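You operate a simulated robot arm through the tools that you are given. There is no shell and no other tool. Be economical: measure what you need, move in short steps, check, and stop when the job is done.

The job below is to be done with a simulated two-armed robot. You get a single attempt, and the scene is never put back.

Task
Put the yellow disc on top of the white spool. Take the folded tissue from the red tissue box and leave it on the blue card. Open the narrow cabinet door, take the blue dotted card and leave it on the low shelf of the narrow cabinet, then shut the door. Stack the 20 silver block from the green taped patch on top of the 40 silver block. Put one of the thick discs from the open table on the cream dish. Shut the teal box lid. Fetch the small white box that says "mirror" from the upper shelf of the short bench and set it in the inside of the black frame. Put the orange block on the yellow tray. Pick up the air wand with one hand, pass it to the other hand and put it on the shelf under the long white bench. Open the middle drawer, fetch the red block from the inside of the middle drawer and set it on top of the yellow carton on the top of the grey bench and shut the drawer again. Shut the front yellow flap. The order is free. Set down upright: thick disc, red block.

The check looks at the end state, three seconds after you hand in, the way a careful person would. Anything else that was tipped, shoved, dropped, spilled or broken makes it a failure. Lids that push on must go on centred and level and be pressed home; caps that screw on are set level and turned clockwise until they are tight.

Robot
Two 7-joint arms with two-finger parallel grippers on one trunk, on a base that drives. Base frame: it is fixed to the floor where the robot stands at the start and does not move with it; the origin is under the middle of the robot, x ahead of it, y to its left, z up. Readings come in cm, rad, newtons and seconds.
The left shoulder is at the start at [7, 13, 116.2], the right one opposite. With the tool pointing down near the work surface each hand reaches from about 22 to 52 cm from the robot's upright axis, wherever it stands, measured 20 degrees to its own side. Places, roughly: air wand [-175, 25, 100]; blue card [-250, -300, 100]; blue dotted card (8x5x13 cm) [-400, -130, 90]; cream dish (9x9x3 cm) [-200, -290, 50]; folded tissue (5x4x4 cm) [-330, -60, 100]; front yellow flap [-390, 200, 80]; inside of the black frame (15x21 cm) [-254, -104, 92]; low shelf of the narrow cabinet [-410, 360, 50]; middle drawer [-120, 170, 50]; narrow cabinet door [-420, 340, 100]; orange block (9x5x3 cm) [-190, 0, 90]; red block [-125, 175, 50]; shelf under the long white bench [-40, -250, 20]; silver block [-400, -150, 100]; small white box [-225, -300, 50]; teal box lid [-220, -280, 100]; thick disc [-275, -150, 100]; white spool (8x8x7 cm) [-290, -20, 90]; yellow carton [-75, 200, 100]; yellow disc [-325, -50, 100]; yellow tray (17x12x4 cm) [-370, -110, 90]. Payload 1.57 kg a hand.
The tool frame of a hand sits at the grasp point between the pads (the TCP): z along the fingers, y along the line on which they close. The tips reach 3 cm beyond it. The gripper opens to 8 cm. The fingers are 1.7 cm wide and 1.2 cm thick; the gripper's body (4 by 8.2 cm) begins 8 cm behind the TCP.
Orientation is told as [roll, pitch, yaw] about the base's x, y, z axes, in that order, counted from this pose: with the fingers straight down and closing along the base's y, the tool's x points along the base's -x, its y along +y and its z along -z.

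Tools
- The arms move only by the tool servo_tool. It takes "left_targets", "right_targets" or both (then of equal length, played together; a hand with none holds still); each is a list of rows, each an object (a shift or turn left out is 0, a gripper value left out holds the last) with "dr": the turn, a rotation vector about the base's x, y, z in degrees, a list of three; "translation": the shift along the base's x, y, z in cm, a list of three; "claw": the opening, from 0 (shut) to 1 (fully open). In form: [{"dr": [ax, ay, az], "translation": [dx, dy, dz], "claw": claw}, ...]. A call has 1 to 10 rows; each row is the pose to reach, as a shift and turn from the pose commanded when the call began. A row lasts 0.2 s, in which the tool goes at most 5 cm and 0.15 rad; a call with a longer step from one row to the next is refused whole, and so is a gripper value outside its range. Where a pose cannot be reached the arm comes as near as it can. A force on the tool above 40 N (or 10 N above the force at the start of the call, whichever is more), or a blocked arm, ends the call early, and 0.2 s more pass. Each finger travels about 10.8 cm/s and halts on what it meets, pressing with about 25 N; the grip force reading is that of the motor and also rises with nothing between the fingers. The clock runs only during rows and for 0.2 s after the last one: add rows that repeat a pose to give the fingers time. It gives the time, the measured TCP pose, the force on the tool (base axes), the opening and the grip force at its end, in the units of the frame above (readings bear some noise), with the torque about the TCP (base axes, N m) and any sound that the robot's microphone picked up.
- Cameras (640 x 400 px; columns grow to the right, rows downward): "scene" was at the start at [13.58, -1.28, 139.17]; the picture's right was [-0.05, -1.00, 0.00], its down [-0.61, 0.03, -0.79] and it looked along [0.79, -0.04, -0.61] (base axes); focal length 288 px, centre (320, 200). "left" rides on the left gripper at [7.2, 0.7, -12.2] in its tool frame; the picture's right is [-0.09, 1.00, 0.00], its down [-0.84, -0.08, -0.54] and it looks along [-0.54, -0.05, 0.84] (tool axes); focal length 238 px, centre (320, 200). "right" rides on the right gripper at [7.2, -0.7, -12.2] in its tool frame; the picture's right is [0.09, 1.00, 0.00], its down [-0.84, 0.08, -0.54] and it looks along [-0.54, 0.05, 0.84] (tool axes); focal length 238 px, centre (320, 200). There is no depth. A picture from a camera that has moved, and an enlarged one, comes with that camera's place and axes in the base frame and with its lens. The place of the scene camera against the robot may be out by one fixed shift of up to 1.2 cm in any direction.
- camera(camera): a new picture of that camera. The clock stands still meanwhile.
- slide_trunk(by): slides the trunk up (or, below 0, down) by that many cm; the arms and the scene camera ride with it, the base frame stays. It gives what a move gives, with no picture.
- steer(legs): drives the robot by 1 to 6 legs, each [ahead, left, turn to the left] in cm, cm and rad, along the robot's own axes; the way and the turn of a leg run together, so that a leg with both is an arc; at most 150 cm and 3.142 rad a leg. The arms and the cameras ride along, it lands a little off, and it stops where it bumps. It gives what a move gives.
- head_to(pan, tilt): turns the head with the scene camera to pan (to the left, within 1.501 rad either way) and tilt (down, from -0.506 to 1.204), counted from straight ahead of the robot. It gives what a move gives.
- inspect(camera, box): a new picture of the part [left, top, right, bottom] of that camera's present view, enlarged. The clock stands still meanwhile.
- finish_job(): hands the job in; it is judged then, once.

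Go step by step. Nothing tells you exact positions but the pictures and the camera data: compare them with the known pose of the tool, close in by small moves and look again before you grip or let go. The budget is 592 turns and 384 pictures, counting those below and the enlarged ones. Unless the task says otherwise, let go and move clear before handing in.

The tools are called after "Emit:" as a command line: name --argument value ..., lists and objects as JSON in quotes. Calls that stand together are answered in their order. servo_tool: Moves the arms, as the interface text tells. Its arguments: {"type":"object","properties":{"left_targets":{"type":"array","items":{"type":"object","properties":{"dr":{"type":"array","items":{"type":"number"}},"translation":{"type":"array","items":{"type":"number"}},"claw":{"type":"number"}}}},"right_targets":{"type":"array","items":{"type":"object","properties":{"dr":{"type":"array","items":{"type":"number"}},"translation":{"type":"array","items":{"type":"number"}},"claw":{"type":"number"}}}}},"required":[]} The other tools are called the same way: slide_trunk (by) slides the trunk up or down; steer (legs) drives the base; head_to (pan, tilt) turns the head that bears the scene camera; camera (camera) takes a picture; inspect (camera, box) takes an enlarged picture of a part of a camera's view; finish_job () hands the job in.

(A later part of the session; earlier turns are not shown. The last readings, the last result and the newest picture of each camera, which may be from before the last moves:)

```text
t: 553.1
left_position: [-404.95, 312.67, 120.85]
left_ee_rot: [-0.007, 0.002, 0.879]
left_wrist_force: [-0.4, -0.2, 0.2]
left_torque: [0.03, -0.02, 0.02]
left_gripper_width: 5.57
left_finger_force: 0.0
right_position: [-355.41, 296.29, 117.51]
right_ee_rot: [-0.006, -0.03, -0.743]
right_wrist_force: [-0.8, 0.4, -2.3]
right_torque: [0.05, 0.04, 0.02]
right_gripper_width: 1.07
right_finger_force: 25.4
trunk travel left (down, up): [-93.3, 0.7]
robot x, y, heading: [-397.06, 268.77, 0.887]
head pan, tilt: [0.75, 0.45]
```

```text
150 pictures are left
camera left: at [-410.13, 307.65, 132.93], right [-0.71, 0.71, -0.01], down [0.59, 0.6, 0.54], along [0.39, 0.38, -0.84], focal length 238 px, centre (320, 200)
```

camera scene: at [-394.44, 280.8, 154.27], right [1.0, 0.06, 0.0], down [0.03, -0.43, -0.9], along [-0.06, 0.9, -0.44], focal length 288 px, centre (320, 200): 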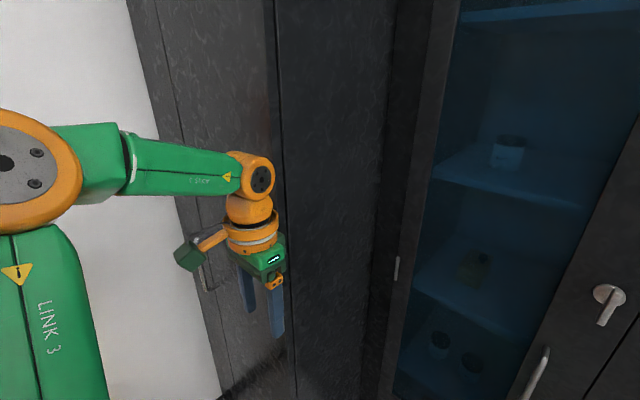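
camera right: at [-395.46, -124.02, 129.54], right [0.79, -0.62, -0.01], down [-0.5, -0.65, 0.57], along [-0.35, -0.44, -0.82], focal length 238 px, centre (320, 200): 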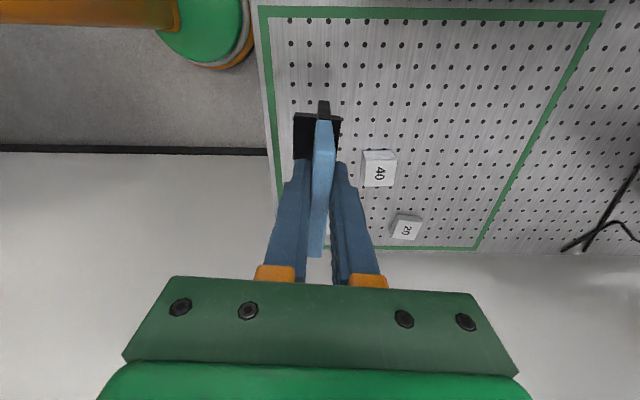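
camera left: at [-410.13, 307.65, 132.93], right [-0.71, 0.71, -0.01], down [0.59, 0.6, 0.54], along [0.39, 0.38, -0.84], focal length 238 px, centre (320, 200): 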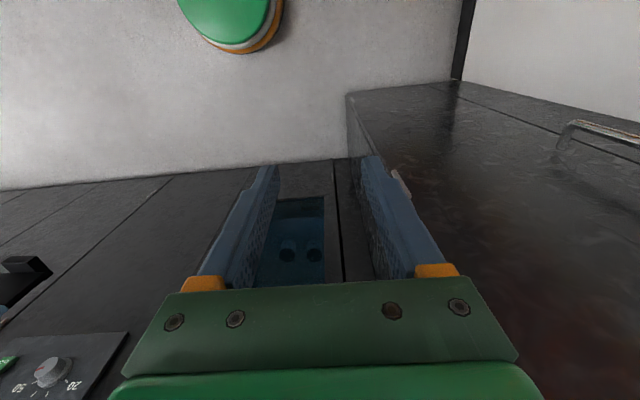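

The narrow cabinet protrudes at the left end, handle at its left edge, hinges on its right. Look further left to see the free space.

Emit:
head_to --pan 1.45 --tilt 0.6

Emit:
camera --camera "scene"

Emit:
head_to --pan 0.55 --tilt 0.9

Emit:
camera --camera "scene"

```text
t: 554.2
left_position: [-404.99, 312.61, 120.78]
left_ee_rot: [-0.006, 0.004, 0.882]
left_wrist_force: [-0.2, -0.2, -0.6]
left_torque: [0.0, -0.02, 0.04]
left_gripper_width: 5.58
left_finger_force: 0.0
right_position: [-355.28, 296.28, 117.61]
right_ee_rot: [-0.005, -0.031, -0.742]
right_wrist_force: [0.7, -0.3, -2.2]
right_torque: [0.03, 0.05, -0.01]
right_gripper_width: 1.1
right_finger_force: 24.7
trunk travel left (down, up): [-93.3, 0.7]
robot x, y, heading: [-397.19, 268.59, 0.882]
head pan, tilt: [1.45, 0.6]
```

```text
149 pictures are left
camera scene: at [-399.94, 278.0, 152.92], right [0.72, 0.69, 0.0], down [0.39, -0.41, -0.83], along [-0.57, 0.6, -0.56], focal length 288 px, centre (320, 200)
```

scene: 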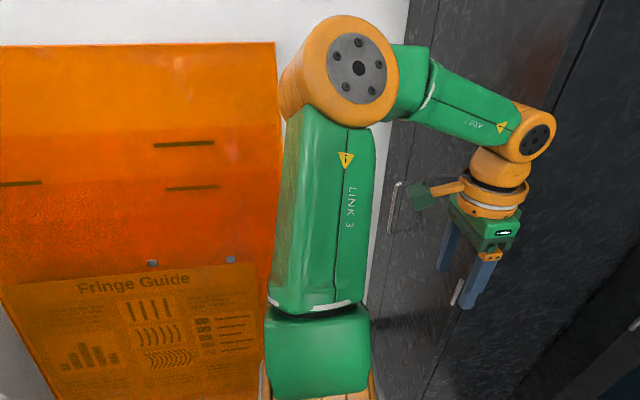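

```text
t: 555.4
left_position: [-405.11, 312.67, 120.73]
left_ee_rot: [-0.006, 0.003, 0.88]
left_wrist_force: [-0.1, 0.4, 0.0]
left_torque: [0.0, 0.04, 0.04]
left_gripper_width: 5.61
left_finger_force: 0.1
right_position: [-355.42, 296.27, 117.53]
right_ee_rot: [-0.007, -0.031, -0.743]
right_wrist_force: [-0.1, -0.3, -2.1]
right_torque: [-0.03, 0.0, 0.02]
right_gripper_width: 1.04
right_finger_force: 25.4
trunk travel left (down, up): [-93.3, 0.7]
robot x, y, heading: [-397.14, 268.32, 0.882]
head pan, tilt: [0.55, 0.901]
```

```text
148 pictures are left
camera scene: at [-392.84, 279.09, 150.44], right [0.99, -0.14, 0.0], down [-0.11, -0.78, -0.62], along [0.08, 0.62, -0.78], focal length 288 px, centre (320, 200)
```

scene: 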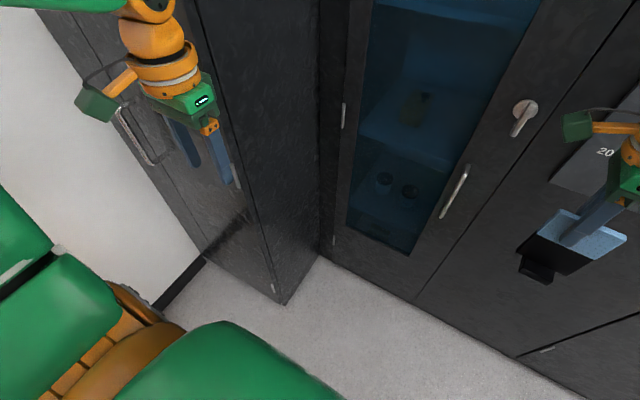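

The geometry is clear: front face from hinge corner (-406,332) to wall (-451,361); handle ≈33 cm from the hinge at z≈100. Tuck both hands back, then strafe left in front of it.

Emit:
servo_tool --left_targets '[{"translation": [-2.2, -2.7, 0]}, {"translation": [-4.4, -5.4, 0]}, {"translation": [-6.6, -8.1, 0]}, {"translation": [-8.9, -10.8, 0]}, {"translation": [-8.9, -10.8, 0]}]' --right_targets '[{"translation": [-1, -3.8, 0]}, {"translation": [-2, -7.6, 0]}, {"translation": [-3.1, -11.4, 0]}, {"translation": [-4.1, -15.2, 0]}, {"translation": [-5.2, -19, 0]}]'

Emit:
steer --legs '[[-8, 0, 0], [0, 45, 0]]'

Emit:
head_to --pan 0.5 --tilt 0.6

Emit:
camera --camera "scene"

Emit:
camera --camera "left"

```text
t: 556.6
left_position: [-414.78, 302.55, 121.03]
left_ee_rot: [-0.01, 0.004, 0.875]
left_wrist_force: [0.5, 0.3, 0.2]
left_torque: [-0.01, 0.02, -0.02]
left_gripper_width: 5.61
left_finger_force: 0.0
left hand out of reach, approached as far as the arm can: row 2, 3, 4, 5
right_position: [-349.93, 289.86, 122.6]
right_ee_rot: [-0.005, -0.028, -0.744]
right_wrist_force: [-0.3, -0.6, -2.3]
right_torque: [0.01, 0.01, -0.02]
right_gripper_width: 1.07
right_finger_force: 24.5
right hand out of reach, approached as far as the arm can: row 1, 2, 3, 4, 5
trunk travel left (down, up): [-93.3, 0.7]
robot x, y, heading: [-396.65, 268.47, 0.882]
head pan, tilt: [0.55, 0.901]
```

```text
t: 560.1
left_position: [-455.44, 324.65, 120.75]
left_ee_rot: [-0.011, 0.002, 0.898]
left_wrist_force: [-0.6, -0.4, -0.6]
left_torque: [-0.04, -0.02, 0.02]
left_gripper_width: 5.6
left_finger_force: 0.0
right_position: [-390.49, 313.34, 122.63]
right_ee_rot: [-0.006, -0.034, -0.724]
right_wrist_force: [0.0, 0.3, -1.6]
right_torque: [0.04, -0.02, 0.03]
right_gripper_width: 1.07
right_finger_force: 25.1
trunk travel left (down, up): [-93.3, 0.7]
robot x, y, heading: [-436.64, 290.82, 0.905]
head pan, tilt: [0.55, 0.901]
stopped in leg 2: the robot was blocked; the commanded pose is now the measured one
```

```text
t: 560.9
left_position: [-455.25, 324.58, 120.71]
left_ee_rot: [-0.01, 0.003, 0.897]
left_wrist_force: [-0.8, -0.4, 0.1]
left_torque: [-0.01, -0.04, 0.01]
left_gripper_width: 5.63
left_finger_force: 0.0
right_position: [-390.27, 313.2, 122.45]
right_ee_rot: [-0.007, -0.029, -0.725]
right_wrist_force: [-0.6, -0.7, -2.1]
right_torque: [0.02, -0.03, 0.0]
right_gripper_width: 1.1
right_finger_force: 25.1
trunk travel left (down, up): [-93.3, 0.7]
robot x, y, heading: [-437.0, 290.72, 0.901]
head pan, tilt: [0.499, 0.6]
```

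```text
147 pictures are left
camera scene: at [-432.23, 302.57, 152.91], right [0.99, -0.17, 0.0], down [-0.09, -0.56, -0.82], along [0.14, 0.81, -0.57], focal length 288 px, centre (320, 200)
```

scene: 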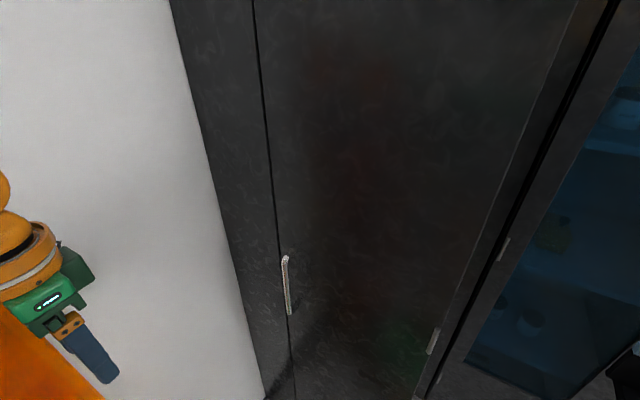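

```text
146 pictures are left
camera left: at [-460.26, 319.48, 133.01], right [-0.72, 0.69, -0.01], down [0.58, 0.61, 0.54], along [0.38, 0.38, -0.84], focal length 238 px, centre (320, 200)
```

left: 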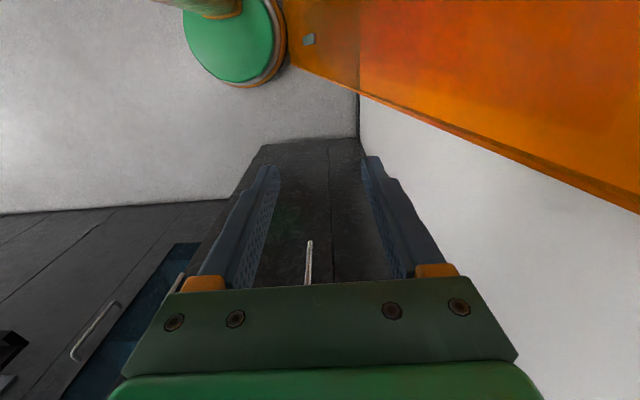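

The base touched something on the left; shift right 9 cm. The handle is at about (-432,345,101). Then tilt the left hand to point forward-left.

Emit:
steer --legs '[[0, -9, -0.015]]'

Emit:
slide_trunk --by -16

Emit:
servo_tool --left_targets '[{"dr": [6.3, -5.05, 0], "translation": [1.2, 1.2, 0], "claw": 1}, {"dr": [12.6, -10.1, 0], "translation": [2.4, 2.4, 0]}, {"dr": [18.9, -15.2, 0], "translation": [3.6, 3.6, 0]}, {"dr": [25.2, -20.2, 0], "translation": [4.8, 4.8, 0]}, {"dr": [31.5, -25.3, 0], "translation": [5.5, 5.5, 0]}, {"dr": [37.8, -30.3, 0], "translation": [6, 6, 0]}, {"dr": [44.1, -35.4, 0], "translation": [6, 6, 0]}, {"dr": [50.4, -40.4, 0], "translation": [6, 6, 0]}]'

Emit:
camera --camera "left"

Emit:
camera --camera "scene"

```text
t: 562.0
left_position: [-448.45, 319.75, 120.54]
left_ee_rot: [-0.018, 0.002, 0.886]
left_wrist_force: [-0.7, 1.0, 0.1]
left_torque: [-0.05, -0.05, 0.04]
left_gripper_width: 5.59
left_finger_force: 0.0
right_position: [-383.6, 307.54, 122.63]
right_ee_rot: [-0.006, -0.038, -0.735]
right_wrist_force: [-0.1, 0.7, -1.8]
right_torque: [-0.01, -0.06, 0.04]
right_gripper_width: 1.06
right_finger_force: 25.4
trunk travel left (down, up): [-93.3, 0.7]
robot x, y, heading: [-429.92, 285.17, 0.892]
head pan, tilt: [0.499, 0.6]
```

```text
t: 563.9
left_position: [-447.74, 319.08, 104.87]
left_ee_rot: [-0.009, 0.003, 0.884]
left_wrist_force: [0.2, -0.1, 0.5]
left_torque: [0.0, -0.02, -0.01]
left_gripper_width: 5.57
left_finger_force: 0.0
right_position: [-382.7, 307.0, 106.51]
right_ee_rot: [-0.006, -0.029, -0.737]
right_wrist_force: [-1.3, -0.1, -1.8]
right_torque: [0.0, 0.03, 0.04]
right_gripper_width: 1.06
right_finger_force: 25.0
trunk travel left (down, up): [-77.3, 16.7]
robot x, y, heading: [-429.54, 285.14, 0.892]
head pan, tilt: [0.499, 0.6]
```

```text
t: 565.7
left_position: [-442.25, 326.89, 106.11]
left_ee_rot: [0.042, -1.023, 0.831]
left_wrist_force: [0.0, -0.2, 0.8]
left_torque: [-0.03, 0.06, -0.01]
left_gripper_width: 8.0
left_finger_force: 0.0
left hand out of reach, approached as far as the arm can: row 2, 3, 4, 5, 6, 7, 8
right_position: [-382.85, 307.02, 106.45]
right_ee_rot: [-0.007, -0.03, -0.735]
right_wrist_force: [-1.1, -0.3, -1.9]
right_torque: [-0.02, 0.0, -0.01]
right_gripper_width: 1.05
right_finger_force: 24.9
trunk travel left (down, up): [-77.3, 16.7]
robot x, y, heading: [-429.54, 285.41, 0.891]
head pan, tilt: [0.499, 0.6]
```

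```text
145 pictures are left
camera left: at [-451.85, 316.64, 106.31], right [-0.73, 0.68, 0.1], down [0.06, -0.08, 0.99], along [0.68, 0.73, 0.02], focal length 238 px, centre (320, 200)
```

left: 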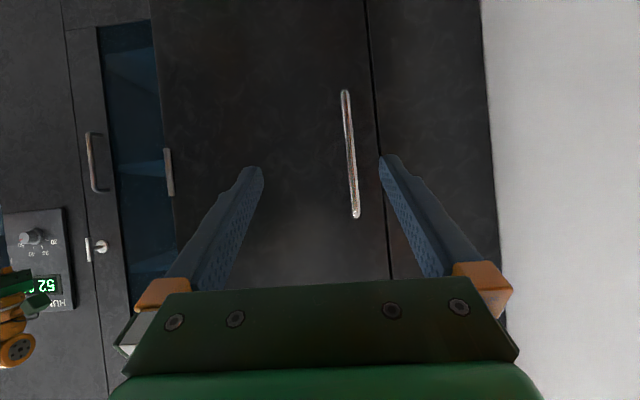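

```text
144 pictures are left
camera scene: at [-425.08, 296.88, 136.92], right [0.98, -0.18, 0.0], down [-0.1, -0.56, -0.82], along [0.15, 0.81, -0.57], focal length 288 px, centre (320, 200)
```

scene: 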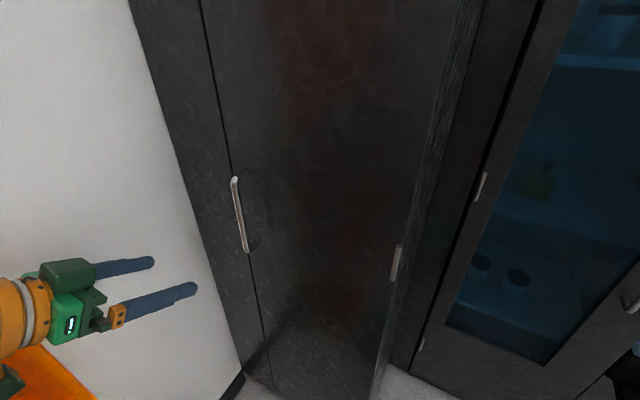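

Handle triangulated at (-432.5,344.5,101.4). Approach it in steps.

Emit:
servo_tool --left_targets '[{"translation": [1, 3.5, -1]}, {"translation": [2.5, 7, -2.2]}, {"translation": [4.5, 10, -3.4]}, {"translation": [5.8, 12, -4.6]}]'

Emit:
camera --camera "left"

```text
t: 566.7
left_position: [-436.57, 339.49, 101.75]
left_ee_rot: [0.046, -1.032, 0.829]
left_wrist_force: [0.9, 1.0, -0.9]
left_torque: [0.01, -0.03, 0.02]
left_gripper_width: 8.02
left_finger_force: 0.0
right_position: [-382.79, 307.14, 106.29]
right_ee_rot: [-0.009, -0.03, -0.734]
right_wrist_force: [-0.2, 0.2, -1.7]
right_torque: [-0.01, 0.01, 0.03]
right_gripper_width: 1.08
right_finger_force: 25.0
trunk travel left (down, up): [-77.3, 16.7]
robot x, y, heading: [-429.44, 285.56, 0.891]
head pan, tilt: [0.499, 0.6]
```

```text
143 pictures are left
camera left: at [-446.1, 328.98, 101.83], right [-0.73, 0.68, 0.1], down [0.05, -0.09, 0.99], along [0.68, 0.73, 0.03], focal length 238 px, centre (320, 200)
```

left: 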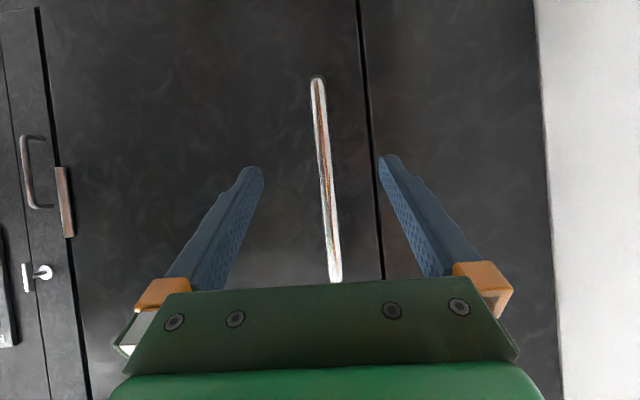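

Bar is centred. Move 5 cm in and grip.

Emit:
servo_tool --left_targets '[{"translation": [1.6, 2, 0]}, {"translation": [3.2, 3.9, 0]}, {"translation": [3.2, 3.9, 0], "claw": 0.5}, {"translation": [3.2, 3.9, 0], "claw": 0}, {"translation": [3.2, 3.9, 0], "claw": 0}, {"translation": [3.2, 3.9, 0], "claw": 0}]'

Emit:
camera --camera "left"

```text
t: 568.1
left_position: [-433.78, 342.94, 101.71]
left_ee_rot: [0.041, -1.032, 0.833]
left_wrist_force: [-5.5, 5.3, 5.5]
left_torque: [-0.21, -0.55, 0.2]
left_gripper_width: 1.52
left_finger_force: 30.5
right_position: [-383.1, 307.15, 106.48]
right_ee_rot: [-0.005, -0.033, -0.735]
right_wrist_force: [0.2, 0.2, -2.1]
right_torque: [0.01, 0.0, 0.01]
right_gripper_width: 1.09
right_finger_force: 25.3
trunk travel left (down, up): [-77.3, 16.7]
robot x, y, heading: [-429.52, 285.04, 0.897]
head pan, tilt: [0.499, 0.6]
```

```text
142 pictures are left
camera left: at [-443.32, 332.7, 101.74], right [-0.73, 0.68, 0.1], down [0.05, -0.09, 0.99], along [0.68, 0.73, 0.03], focal length 238 px, centre (320, 200)
```

left: 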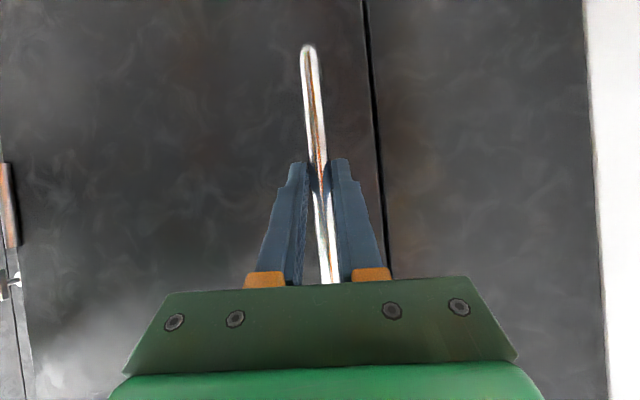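

Handle gripped. Pull along the door's arc.

Emit:
servo_tool --left_targets '[{"translation": [-0.7, -2.1, 0], "dr": [0, 0, 3]}, {"translation": [-1.4, -4.3, 0], "dr": [0, 0, 6]}, {"translation": [-1.8, -6.4, 0], "dr": [0, 0, 9]}, {"translation": [-2.1, -8.6, 0], "dr": [0, 0, 12]}, {"translation": [-2.3, -10.8, 0], "dr": [0, 0, 15]}, {"translation": [-2.3, -13, 0], "dr": [0, 0, 18]}]'

Emit:
camera --camera "scene"

```text
t: 569.5
left_position: [-436.35, 334.98, 101.63]
left_ee_rot: [0.053, -1.022, 1.129]
left_wrist_force: [17.4, -5.1, 1.5]
left_torque: [-0.15, -0.74, -0.39]
left_gripper_width: 1.53
left_finger_force: 30.6
left hand out of reach, approached as far as the arm can: row 5, 6
right_position: [-382.0, 306.59, 106.1]
right_ee_rot: [-0.012, -0.022, -0.736]
right_wrist_force: [-0.1, 0.9, -2.1]
right_torque: [0.03, 0.01, 0.03]
right_gripper_width: 1.08
right_finger_force: 24.9
trunk travel left (down, up): [-77.3, 16.7]
robot x, y, heading: [-429.96, 284.9, 0.885]
head pan, tilt: [0.499, 0.6]
```

```text
141 pictures are left
camera scene: at [-423.84, 296.56, 136.88], right [0.98, -0.18, -0.01], down [-0.11, -0.55, -0.83], along [0.15, 0.81, -0.56], focal length 288 px, centre (320, 200)
```

scene: 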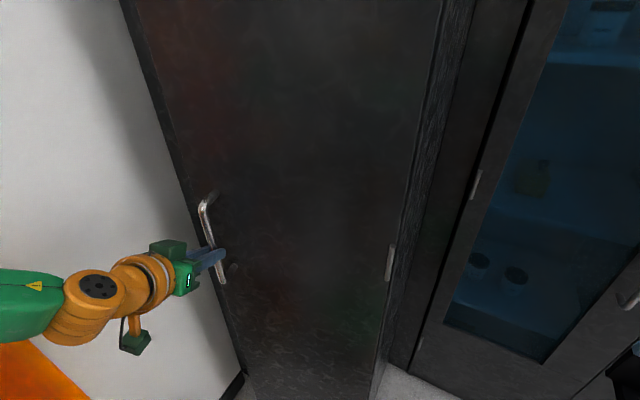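

Door is ~15° open. Continue by driving the base along the arc.

Emit:
steer --legs '[[-5, -4.6, 0], [-4.6, -5.5, 0]]'

Emit:
camera --camera "scene"

```text
t: 571.1
left_position: [-436.98, 321.52, 101.61]
left_ee_rot: [0.03, -1.034, 1.159]
left_wrist_force: [-26.2, -3.0, -3.2]
left_torque: [0.3, -0.41, 0.68]
left_gripper_width: 1.51
left_finger_force: 30.7
right_position: [-382.14, 293.03, 107.0]
right_ee_rot: [0.002, -0.037, -0.734]
right_wrist_force: [0.1, -0.1, -0.9]
right_torque: [0.0, 0.0, 0.01]
right_gripper_width: 1.09
right_finger_force: 25.2
trunk travel left (down, up): [-77.3, 16.7]
robot x, y, heading: [-427.83, 271.19, 0.894]
head pan, tilt: [0.499, 0.6]
```

```text
140 pictures are left
camera scene: at [-424.59, 282.81, 136.99], right [0.98, -0.18, 0.01], down [-0.09, -0.56, -0.83], along [0.15, 0.81, -0.56], focal length 288 px, centre (320, 200)
```

scene: 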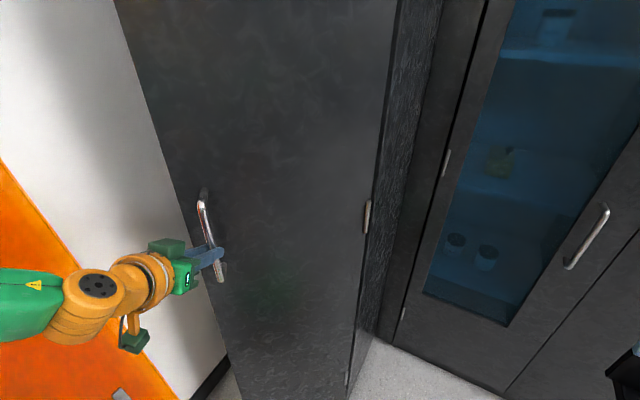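

Continue the arc: right and back.

Emit:
steer --legs '[[-5.2, -10.8, 0]]'

Emit:
steer --legs '[[-1.8, -11.5, 0]]'

Emit:
camera --camera "scene"

```text
t: 572.4
left_position: [-431.4, 310.15, 102.1]
left_ee_rot: [0.046, -1.044, 1.149]
left_wrist_force: [-17.1, -10.4, 8.2]
left_torque: [0.37, -0.76, 0.22]
left_gripper_width: 1.5
left_finger_force: 31.4
right_position: [-376.68, 281.7, 107.11]
right_ee_rot: [0.002, -0.031, -0.733]
right_wrist_force: [-0.7, 0.5, -2.1]
right_torque: [-0.01, 0.03, 0.03]
right_gripper_width: 1.07
right_finger_force: 25.2
trunk travel left (down, up): [-77.3, 16.7]
robot x, y, heading: [-422.65, 260.49, 0.889]
head pan, tilt: [0.499, 0.6]
```

```text
t: 573.6
left_position: [-422.77, 302.05, 101.96]
left_ee_rot: [0.055, -1.04, 1.14]
left_wrist_force: [0.7, 4.7, 7.5]
left_torque: [0.63, -0.92, 0.08]
left_gripper_width: 1.54
left_finger_force: 31.6
right_position: [-367.84, 273.53, 106.59]
right_ee_rot: [-0.007, -0.027, -0.733]
right_wrist_force: [0.0, 0.7, -2.1]
right_torque: [0.0, -0.01, 0.0]
right_gripper_width: 1.08
right_finger_force: 25.5
trunk travel left (down, up): [-77.3, 16.7]
robot x, y, heading: [-414.41, 251.3, 0.888]
head pan, tilt: [0.499, 0.6]
```

```text
139 pictures are left
camera scene: at [-410.02, 263.38, 136.94], right [0.98, -0.18, 0.0], down [-0.1, -0.56, -0.82], along [0.15, 0.81, -0.57], focal length 288 px, centre (320, 200)
```

scene: 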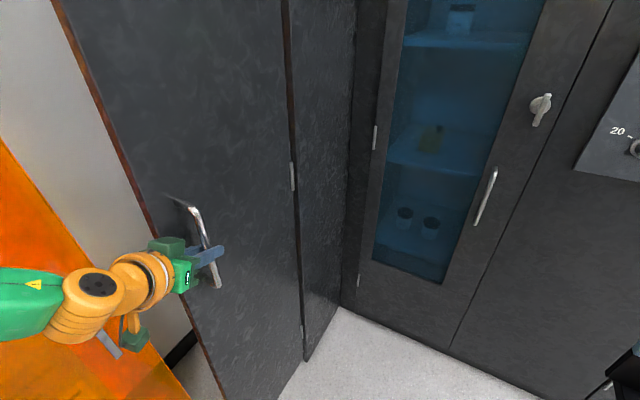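

Door ~75° open. I rotate the base about the handle so the hand stays square to the door.

Emit:
steer --legs '[[6.7, -6.0, 0.175], [6.7, -6.0, 0.175]]'

Emit:
camera --camera "scene"

```text
t: 575.4
left_position: [-422.82, 302.19, 101.99]
left_ee_rot: [0.054, -1.043, 1.489]
left_wrist_force: [-3.0, -3.2, -4.3]
left_torque: [0.57, -0.72, 0.01]
left_gripper_width: 1.53
left_finger_force: 30.9
right_position: [-361.47, 293.89, 106.63]
right_ee_rot: [-0.006, -0.032, -0.388]
right_wrist_force: [0.1, 0.3, -1.4]
right_torque: [0.04, 0.05, 0.01]
right_gripper_width: 1.04
right_finger_force: 25.3
trunk travel left (down, up): [-77.3, 16.7]
robot x, y, heading: [-397.91, 257.72, 1.236]
head pan, tilt: [0.499, 0.6]
```

```text
138 pictures are left
camera scene: at [-398.0, 270.03, 136.92], right [0.99, 0.17, 0.0], down [0.1, -0.56, -0.83], along [-0.14, 0.81, -0.56], focal length 288 px, centre (320, 200)
```

scene: 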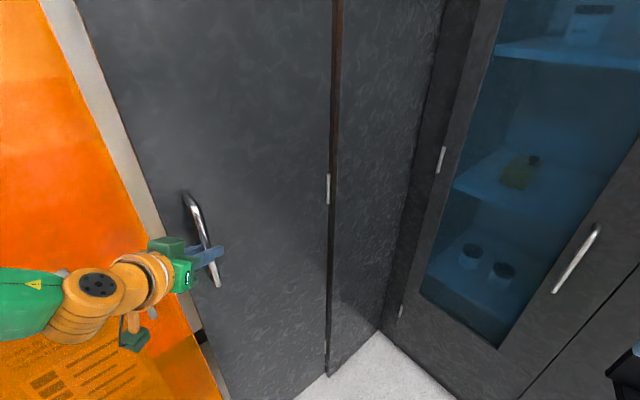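

Works smoothly. Continue opening with combined moves.

Emit:
steer --legs '[[3.4, -13.2, 0.15], [6.4, -14.4, 0.15]]'

Emit:
camera --camera "scene"

```text
t: 577.1
left_position: [-416.14, 298.09, 101.41]
left_ee_rot: [0.054, -1.038, 1.689]
left_wrist_force: [-23.4, 0.0, -12.3]
left_torque: [-0.72, -0.57, 0.43]
left_gripper_width: 1.51
left_finger_force: 31.2
right_position: [-353.45, 300.89, 106.69]
right_ee_rot: [-0.009, -0.041, -0.211]
right_wrist_force: [-0.7, -0.9, -2.7]
right_torque: [0.04, -0.01, -0.01]
right_gripper_width: 1.09
right_finger_force: 24.7
trunk travel left (down, up): [-77.3, 16.7]
robot x, y, heading: [-382.25, 258.13, 1.413]
head pan, tilt: [0.499, 0.6]
stopped in leg 2: the force on the tool passed its limit at 49 N (the readings are from after the stop); the commanded pose is now the measured one
```

```text
137 pictures are left
camera scene: at [-385.71, 271.06, 136.8], right [0.94, 0.34, 0.01], down [0.2, -0.54, -0.82], along [-0.27, 0.77, -0.57], focal length 288 px, centre (320, 200)
```

scene: 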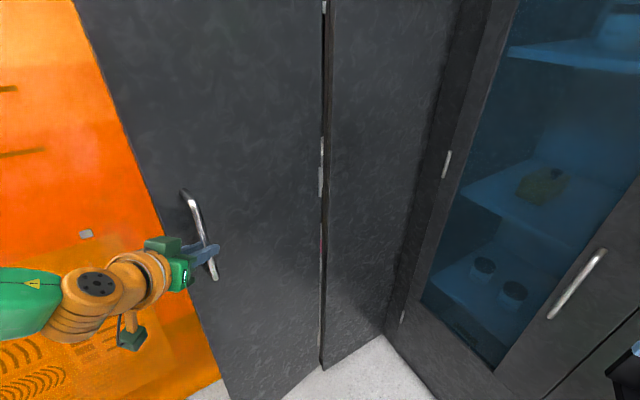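

Check whether it is the door's stop: try a small pull sideways.

Emit:
steer --legs '[[0.5, -4, 0.05]]'

Emit:
camera --camera "left"

```text
t: 578.0
left_position: [-416.0, 297.72, 101.53]
left_ee_rot: [0.077, -1.046, 1.716]
left_wrist_force: [-23.2, 4.9, -15.0]
left_torque: [-0.68, -0.53, 0.47]
left_gripper_width: 1.55
left_finger_force: 31.1
right_position: [-352.8, 301.72, 106.38]
right_ee_rot: [-0.013, -0.042, -0.187]
right_wrist_force: [0.2, -0.4, -2.1]
right_torque: [-0.04, 0.0, 0.02]
right_gripper_width: 1.06
right_finger_force: 24.7
trunk travel left (down, up): [-77.3, 16.7]
robot x, y, heading: [-380.46, 257.82, 1.446]
head pan, tilt: [0.499, 0.6]
stopped in leg 1: the force on the tool passed its limit at 49 N (the readings are from after the stop); the commanded pose is now the measured one
```

```text
136 pictures are left
camera left: at [-413.58, 283.66, 101.41], right [-0.98, -0.16, 0.12], down [0.12, -0.03, 0.99], along [-0.16, 0.99, 0.04], focal length 238 px, centre (320, 200)
```

left: 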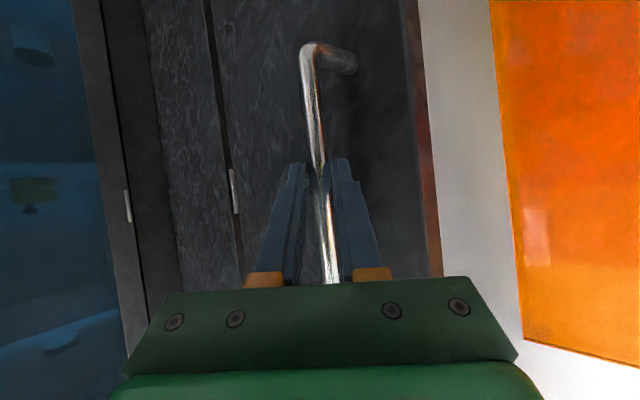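

The door stops at ~90°. I release the handle and retract, then hand the card over to the left hand (which can reach into the cabinet past the door's edge).

Emit:
servo_tool --left_targets '[{"claw": 0.4}, {"claw": 0.7}, {"translation": [0.5, -3.5, 0]}, {"translation": [1, -7.5, 0]}]'

Emit:
steer --legs '[[-22, 0, 0], [0, 0, -0.55]]'

Emit:
head_to --pan 0.2 --tilt 0.6

Emit:
camera --camera "scene"

```text
t: 579.0
left_position: [-417.56, 290.88, 102.14]
left_ee_rot: [0.089, -1.057, 1.687]
left_wrist_force: [0.1, -0.9, -0.5]
left_torque: [-0.02, -0.03, -0.02]
left_gripper_width: 5.59
left_finger_force: 0.1
left hand out of reach, approached as far as the arm can: row 3, 4
right_position: [-351.6, 300.7, 106.66]
right_ee_rot: [-0.003, -0.03, -0.19]
right_wrist_force: [-0.6, -0.4, -1.8]
right_torque: [-0.01, -0.04, 0.0]
right_gripper_width: 1.06
right_finger_force: 24.6
trunk travel left (down, up): [-77.3, 16.7]
robot x, y, heading: [-380.27, 257.89, 1.436]
head pan, tilt: [0.499, 0.6]
```

```text
t: 582.2
left_position: [-397.59, 284.18, 102.07]
left_ee_rot: [0.092, -1.054, 1.135]
left_wrist_force: [-0.3, 0.0, 0.5]
left_torque: [0.03, -0.01, -0.02]
left_gripper_width: 5.62
left_finger_force: 0.1
right_position: [-336.2, 257.72, 106.34]
right_ee_rot: [-0.006, -0.029, -0.744]
right_wrist_force: [0.2, 1.1, -1.0]
right_torque: [0.04, 0.02, 0.01]
right_gripper_width: 1.04
right_finger_force: 25.8
trunk travel left (down, up): [-77.3, 16.7]
robot x, y, heading: [-383.09, 236.27, 0.883]
head pan, tilt: [0.499, 0.6]
```

```text
t: 583.0
left_position: [-397.51, 284.23, 102.07]
left_ee_rot: [0.092, -1.055, 1.134]
left_wrist_force: [0.7, 0.9, -0.1]
left_torque: [-0.02, 0.0, -0.01]
left_gripper_width: 5.57
left_finger_force: 0.0
right_position: [-336.18, 257.7, 106.47]
right_ee_rot: [-0.007, -0.028, -0.746]
right_wrist_force: [-0.4, -0.6, -1.5]
right_torque: [-0.01, -0.01, 0.0]
right_gripper_width: 1.08
right_finger_force: 25.4
trunk travel left (down, up): [-77.3, 16.7]
robot x, y, heading: [-383.35, 236.42, 0.881]
head pan, tilt: [0.201, 0.6]
```

```text
135 pictures are left
camera scene: at [-375.88, 247.13, 136.92], right [0.88, -0.47, 0.0], down [-0.26, -0.5, -0.82], along [0.39, 0.73, -0.57], focal length 288 px, centre (320, 200)
```

scene: 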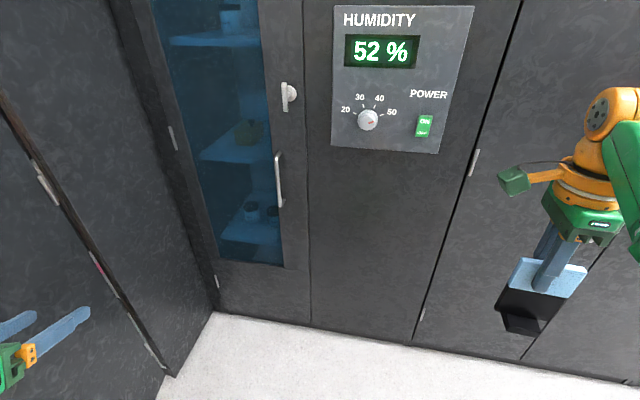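

Prepare handover: right hand to the centre with card turned 45°, left hand yaw to point forward-right.

Emit:
servo_tool --left_targets '[{"dr": [0, 0, -8], "translation": [3.5, -1.6, -0.3]}, {"dr": [0, 0, -16], "translation": [7, -3.2, -0.6]}, {"dr": [0, 0, -24], "translation": [10.5, -4.8, -0.9]}, {"dr": [0, 0, -32], "translation": [14, -6.4, -1.2]}, {"dr": [0, 0, -40], "translation": [17.5, -8, -1.5]}, {"dr": [0, 0, -48], "translation": [21, -9.6, -2]}, {"dr": [0, 0, -56], "translation": [24, -11, -2.2]}, {"dr": [0, 0, -64], "translation": [26, -12, -2.5]}]' --right_targets '[{"dr": [0, 0, 7.5], "translation": [-2, 2, 0]}, {"dr": [0, 0, 15], "translation": [-4, 4, 0]}, {"dr": [0, 0, 22.5], "translation": [-6, 6, 0]}, {"dr": [0, 0, 30], "translation": [-8, 8, 0]}, {"dr": [0, 0, 37.5], "translation": [-10, 10, 0]}, {"dr": [0, 0, 45], "translation": [-12, 12, 0]}, {"dr": [0, 0, 45], "translation": [-12.7, 12.5, 0]}, {"dr": [0, 0, 45], "translation": [-12.7, 12.5, 0]}]'

Emit:
camera --camera "left"

Emit:
camera --camera "scene"

```text
t: 584.8
left_position: [-371.18, 272.19, 99.24]
left_ee_rot: [0.088, -1.054, 0.016]
left_wrist_force: [0.5, 0.1, -0.8]
left_torque: [0.0, -0.02, -0.01]
left_gripper_width: 5.6
left_finger_force: 0.0
left hand out of reach, approached as far as the arm can: row 1, 2, 3, 4, 5, 6, 7
right_position: [-350.05, 267.7, 105.81]
right_ee_rot: [-0.007, -0.028, 0.041]
right_wrist_force: [0.0, 0.1, -1.6]
right_torque: [0.03, -0.01, -0.02]
right_gripper_width: 1.07
right_finger_force: 25.3
right hand out of reach, approached as far as the arm can: row 3, 4, 5, 6, 7, 8
trunk travel left (down, up): [-77.3, 16.7]
robot x, y, heading: [-383.09, 236.45, 0.885]
head pan, tilt: [0.201, 0.6]
```

```text
134 pictures are left
camera left: at [-385.28, 271.66, 99.0], right [-0.05, 0.99, 0.12], down [-0.05, -0.13, 0.99], along [1.0, 0.04, 0.05], focal length 238 px, centre (320, 200)
```

left: 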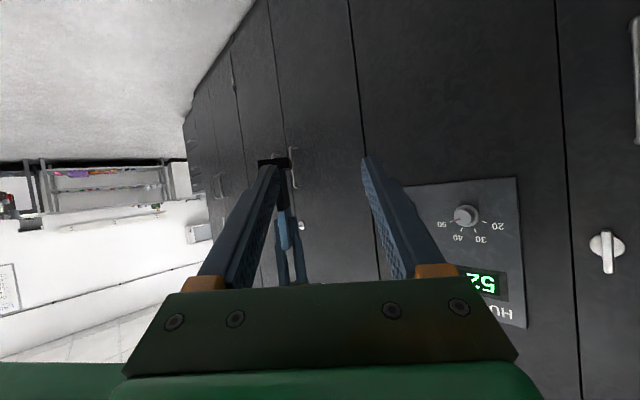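

```text
133 pictures are left
camera scene: at [-375.68, 247.17, 136.9], right [0.88, -0.47, 0.0], down [-0.27, -0.5, -0.82], along [0.39, 0.73, -0.57], focal length 288 px, centre (320, 200)
```

scene: 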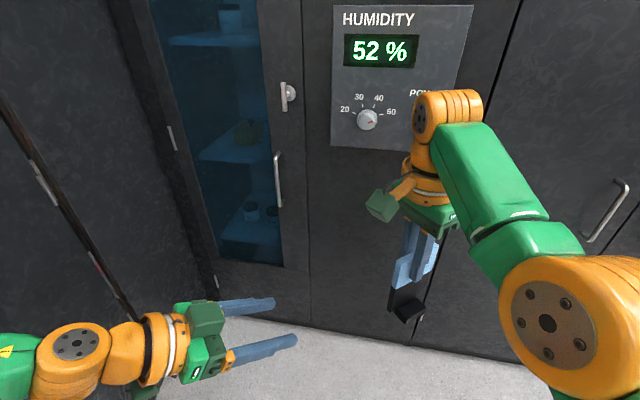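

The card's edge faces the left hand. Align and move in to grip it.

Emit:
servo_tool --left_targets '[{"translation": [0, -4.4, -1]}, {"translation": [4, -4.4, -1.5]}, {"translation": [8, -4.4, -1.5]}, {"translation": [12, -4.4, -1.5]}]'

Emit:
camera --camera "left"

```text
t: 585.8
left_position: [-359.2, 268.02, 97.87]
left_ee_rot: [0.087, -1.053, 0.018]
left_wrist_force: [0.4, -0.3, 0.0]
left_torque: [0.02, 0.04, 0.0]
left_gripper_width: 5.58
left_finger_force: 0.1
left hand out of reach, approached as far as the arm can: row 1, 2
right_position: [-350.06, 267.57, 105.98]
right_ee_rot: [-0.007, -0.028, 0.039]
right_wrist_force: [0.3, 0.3, -1.6]
right_torque: [-0.02, 0.02, 0.05]
right_gripper_width: 1.07
right_finger_force: 24.9
trunk travel left (down, up): [-77.3, 16.7]
robot x, y, heading: [-383.42, 236.16, 0.886]
head pan, tilt: [0.201, 0.6]
```

```text
132 pictures are left
camera left: at [-373.36, 267.34, 97.62], right [-0.05, 0.99, 0.12], down [-0.05, -0.13, 0.99], along [1.0, 0.04, 0.05], focal length 238 px, centre (320, 200)
```

left: 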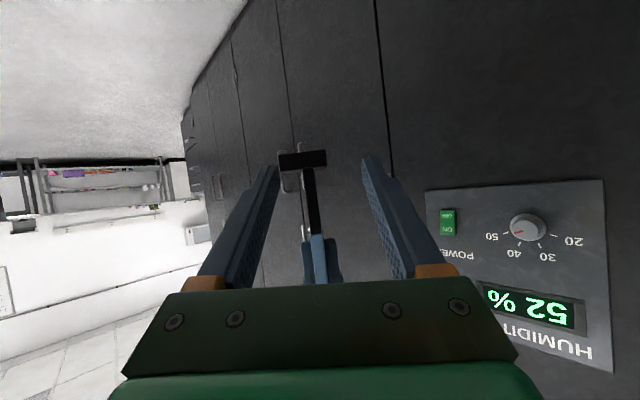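

Raise 3 cm to stay above the card's foot, advance and grip; then release the right hand.

Emit:
servo_tool --left_targets '[{"translation": [0, -0.3, 3]}, {"translation": [3.5, -0.3, 3]}, {"translation": [6.5, -0.3, 3]}, {"translation": [6.5, -0.3, 3], "claw": 0.35}, {"translation": [6.5, -0.3, 3], "claw": 0.1}, {"translation": [6.5, -0.3, 3], "claw": 0}, {"translation": [6.5, -0.3, 3], "claw": 0}]'

Emit:
camera --camera "left"

```text
t: 587.4
left_position: [-354.23, 267.86, 101.77]
left_ee_rot: [0.085, -1.057, 0.014]
left_wrist_force: [8.8, -32.9, -0.3]
left_torque: [-0.01, -0.03, -0.97]
left_gripper_width: 1.12
left_finger_force: 25.2
left hand out of reach, approached as far as the arm can: row 3, 4, 5, 6, 7
right_position: [-350.13, 267.74, 105.89]
right_ee_rot: [0.0, -0.029, 0.043]
right_wrist_force: [-9.1, 32.8, 0.8]
right_torque: [1.42, 0.48, -0.35]
right_gripper_width: 1.29
right_finger_force: 25.4
trunk travel left (down, up): [-77.3, 16.7]
robot x, y, heading: [-383.34, 236.11, 0.882]
head pan, tilt: [0.201, 0.6]
```

```text
131 pictures are left
camera left: at [-368.4, 267.3, 101.44], right [-0.04, 0.99, 0.12], down [-0.05, -0.12, 0.99], along [1.0, 0.03, 0.05], focal length 238 px, centre (320, 200)
```

left: 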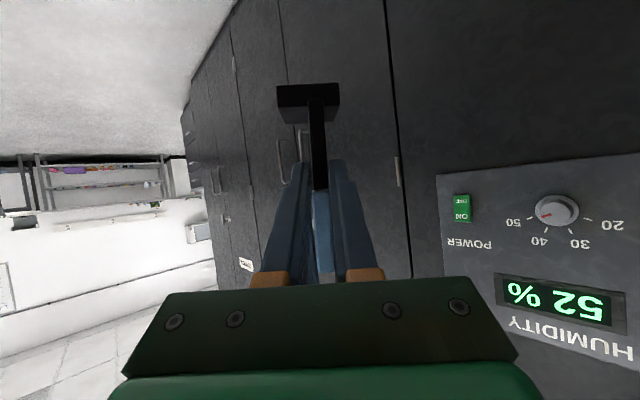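

Left has the plate edge. Release the right hand and lift it off.

Emit:
servo_tool --right_targets '[{"claw": 0.3}, {"claw": 0.5}, {"claw": 0.6}, {"translation": [0, 0, 3]}, {"translation": [0, 0, 7]}, {"translation": [0, 0, 11]}]'

Emit:
camera --camera "scene"

Emit:
camera --camera "left"

```text
t: 588.8
left_position: [-354.3, 268.15, 101.59]
left_ee_rot: [0.089, -1.056, 0.017]
left_wrist_force: [-0.1, -4.3, 0.0]
left_torque: [0.23, 0.05, -0.19]
left_gripper_width: 1.04
left_finger_force: 24.9
right_position: [-350.56, 266.03, 109.83]
right_ee_rot: [-0.006, -0.03, 0.041]
right_wrist_force: [-0.9, 4.5, -1.6]
right_torque: [0.06, 0.03, 0.05]
right_gripper_width: 5.18
right_finger_force: 2.5
right hand out of reach, approached as far as the arm can: row 4, 5, 6
trunk travel left (down, up): [-77.3, 16.7]
robot x, y, heading: [-383.35, 236.37, 0.884]
head pan, tilt: [0.201, 0.6]
```

```text
130 pictures are left
camera scene: at [-375.87, 247.21, 136.91], right [0.88, -0.47, 0.0], down [-0.27, -0.5, -0.82], along [0.39, 0.73, -0.57], focal length 288 px, centre (320, 200)
```

scene: 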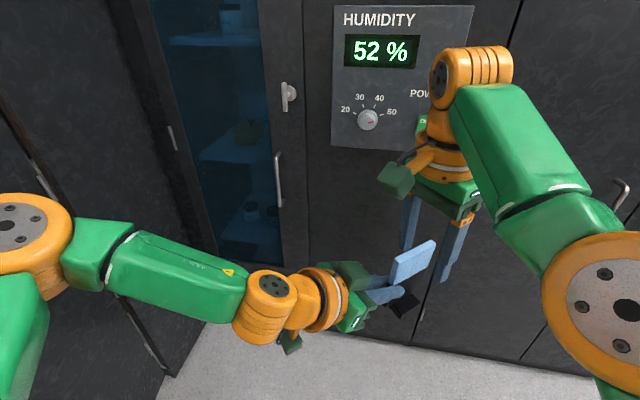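

```text
129 pictures are left
camera left: at [-368.36, 267.46, 101.43], right [-0.05, 0.99, 0.12], down [-0.05, -0.13, 0.99], along [1.0, 0.04, 0.06], focal length 238 px, centre (320, 200)
```

left: 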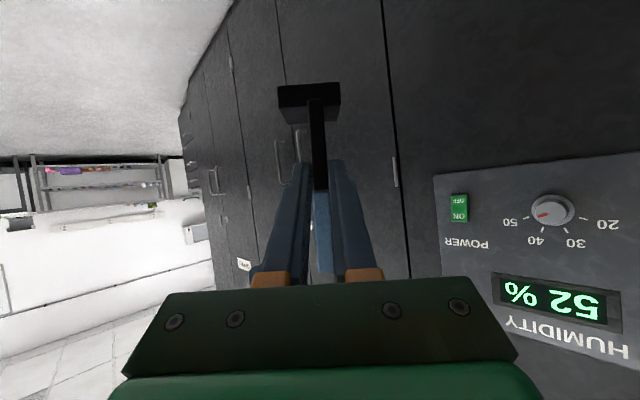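

Lower the left hand 4 cm and pull back from the right hand.

Emit:
servo_tool --left_targets '[{"translation": [0, 0, -2]}, {"translation": [0, 0, -4]}, {"translation": [-3, 0.5, -5]}, {"translation": [-6, 1, -5]}, {"translation": [-9, 2, -5]}]'

Emit:
servo_tool --right_targets '[{"translation": [2, -3, 0]}, {"translation": [5, -6, 0]}, {"translation": [8, -9, 0]}, {"translation": [11, -12, 0]}]'

Emit:
camera --camera "scene"

```text
t: 590.0
left_position: [-363.38, 270.15, 96.71]
left_ee_rot: [0.088, -1.058, 0.02]
left_wrist_force: [0.1, 0.6, -1.4]
left_torque: [-0.05, 0.09, -0.01]
left_gripper_width: 1.05
left_finger_force: 24.8
left hand out of reach, approached as far as the arm can: row 1, 2
right_position: [-350.75, 266.04, 109.9]
right_ee_rot: [-0.006, -0.033, 0.04]
right_wrist_force: [-0.2, 0.2, 0.8]
right_torque: [0.02, -0.02, 0.03]
right_gripper_width: 4.8
right_finger_force: 0.1
trunk travel left (down, up): [-77.3, 16.7]
robot x, y, heading: [-383.27, 236.4, 0.876]
head pan, tilt: [0.201, 0.6]
```

```text
t: 591.0
left_position: [-363.27, 269.94, 96.52]
left_ee_rot: [0.09, -1.054, 0.016]
left_wrist_force: [0.0, 0.0, -0.3]
left_torque: [-0.01, 0.1, -0.04]
left_gripper_width: 1.04
left_finger_force: 25.1
right_position: [-337.0, 256.59, 110.61]
right_ee_rot: [-0.007, -0.027, 0.042]
right_wrist_force: [-1.0, -0.7, 0.5]
right_torque: [0.01, 0.03, 0.03]
right_gripper_width: 4.79
right_finger_force: 0.0
right hand out of reach, approached as far as the arm can: row 1, 2, 3, 4
trunk travel left (down, up): [-77.3, 16.7]
robot x, y, heading: [-383.36, 236.12, 0.884]
head pan, tilt: [0.201, 0.6]
```

```text
128 pictures are left
camera scene: at [-375.78, 247.03, 136.92], right [0.88, -0.47, 0.0], down [-0.27, -0.5, -0.82], along [0.39, 0.73, -0.57], focal length 288 px, centre (320, 200)
```

scene: 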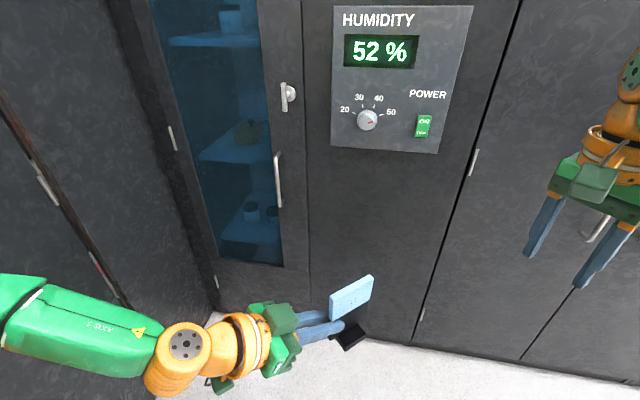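

The left hand holds the card. Straighten both hands (left pointing ahead, right tucked).

Emit:
servo_tool --left_targets '[{"dr": [0, 0, 7.2], "translation": [-0.7, 0.6, 0.5]}, {"dr": [0, 0, 14.4], "translation": [-1.4, 1.2, 1]}, {"dr": [0, 0, 21.6], "translation": [-2.1, 1.8, 1.5]}, {"dr": [0, 0, 28.8], "translation": [-2.8, 2.4, 2]}, {"dr": [0, 0, 36], "translation": [-3.5, 3, 2]}, {"dr": [0, 0, 43], "translation": [-4.2, 3.4, 2]}, {"dr": [0, 0, 50], "translation": [-4.6, 3.8, 2]}]' --right_targets '[{"dr": [0, 0, 6.9], "translation": [-1, -1.5, 0]}, {"dr": [0, 0, 13.8], "translation": [-2, -3, 0]}, {"dr": [0, 0, 20.7], "translation": [-3, -4.5, 0]}, {"dr": [0, 0, 27.6], "translation": [-4, -6, 0]}, {"dr": [0, 0, 34.5], "translation": [-5, -7.5, 0]}, {"dr": [0, 0, 41.4], "translation": [-6, -9, 0]}, {"dr": [0, 0, 48], "translation": [-7, -10.5, 0]}]'

Emit:
camera --camera "left"

```text
t: 592.6
left_position: [-367.66, 276.22, 99.4]
left_ee_rot: [0.092, -1.055, 0.889]
left_wrist_force: [-0.9, 0.1, 0.3]
left_torque: [-0.09, 0.03, -0.05]
left_gripper_width: 1.05
left_finger_force: 25.5
left hand out of reach, approached as far as the arm can: row 2, 3, 4, 5, 6, 7
right_position: [-334.14, 253.79, 110.7]
right_ee_rot: [-0.004, -0.026, 0.879]
right_wrist_force: [-0.3, 1.2, 0.3]
right_torque: [0.0, -0.01, -0.01]
right_gripper_width: 4.79
right_finger_force: 0.1
right hand out of reach, approached as far as the arm can: row 1, 2, 3, 4, 5, 6, 7
trunk travel left (down, up): [-77.3, 16.7]
robot x, y, heading: [-382.8, 236.33, 0.882]
head pan, tilt: [0.201, 0.6]
```

```text
127 pictures are left
camera left: at [-376.13, 264.99, 99.15], right [-0.79, 0.6, 0.12], down [0.07, -0.12, 0.99], along [0.61, 0.79, 0.05], focal length 238 px, centre (320, 200)
```

left: 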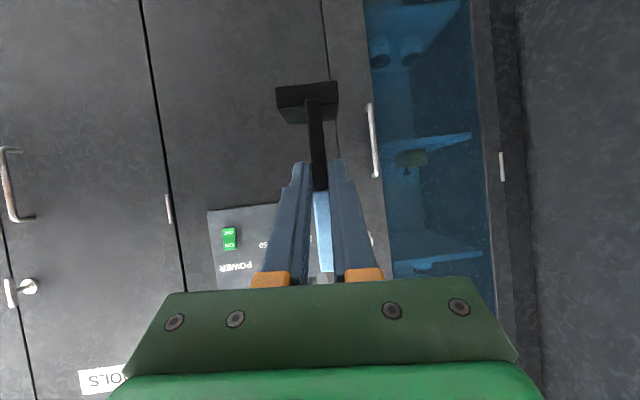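

Lower and retract the right hand.

Emit:
servo_tool --right_targets '[{"translation": [0, 0, -4]}, {"translation": [0, 0, -8]}, {"translation": [0, 0, -12]}, {"translation": [-1, -1, -16]}, {"translation": [-2.5, -3, -19]}, {"translation": [-4, -5, -21]}, {"translation": [-6, -7.5, -22]}, {"translation": [-8, -10, -22]}, {"translation": [-10, -12.5, -22]}]'

Emit:
steer --legs '[[-6, 0, 0.75], [20, -18, 0]]'

Emit:
camera --camera "scene"

```text
t: 594.6
left_position: [-367.52, 276.2, 99.51]
left_ee_rot: [0.092, -1.054, 0.888]
left_wrist_force: [0.6, -1.3, -0.2]
left_torque: [-0.1, 0.05, 0.02]
left_gripper_width: 1.05
left_finger_force: 24.7
right_position: [-328.48, 251.71, 86.0]
right_ee_rot: [-0.003, -0.025, 0.877]
right_wrist_force: [-0.8, 0.2, 0.6]
right_torque: [0.03, 0.02, 0.03]
right_gripper_width: 4.83
right_finger_force: 0.0
right hand out of reach, approached as far as the arm can: row 1, 2, 3, 4, 5, 6, 7, 8, 9
trunk travel left (down, up): [-77.3, 16.7]
robot x, y, heading: [-383.19, 236.62, 0.878]
head pan, tilt: [0.201, 0.6]
```

```text
t: 598.5
left_position: [-384.34, 291.5, 99.37]
left_ee_rot: [0.087, -1.056, 1.641]
left_wrist_force: [-0.4, -0.3, -0.2]
left_torque: [-0.01, -0.01, 0.0]
left_gripper_width: 1.07
left_finger_force: 25.1
right_position: [-338.89, 300.21, 86.08]
right_ee_rot: [-0.007, -0.025, 1.627]
right_wrist_force: [-0.1, 0.3, 0.2]
right_torque: [0.01, -0.02, -0.01]
right_gripper_width: 4.79
right_finger_force: 0.0
trunk travel left (down, up): [-77.3, 16.7]
robot x, y, heading: [-368.24, 251.9, 1.63]
head pan, tilt: [0.201, 0.6]
```

```text
126 pictures are left
camera scene: at [-371.14, 264.33, 136.93], right [0.97, 0.26, 0.0], down [0.15, -0.55, -0.83], along [-0.21, 0.8, -0.56], focal length 288 px, centre (320, 200)
```

scene: 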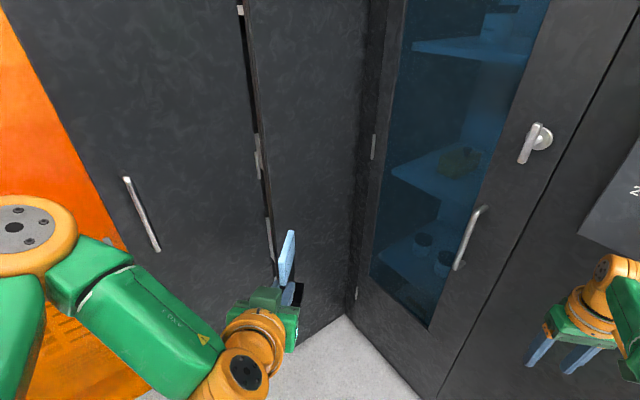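

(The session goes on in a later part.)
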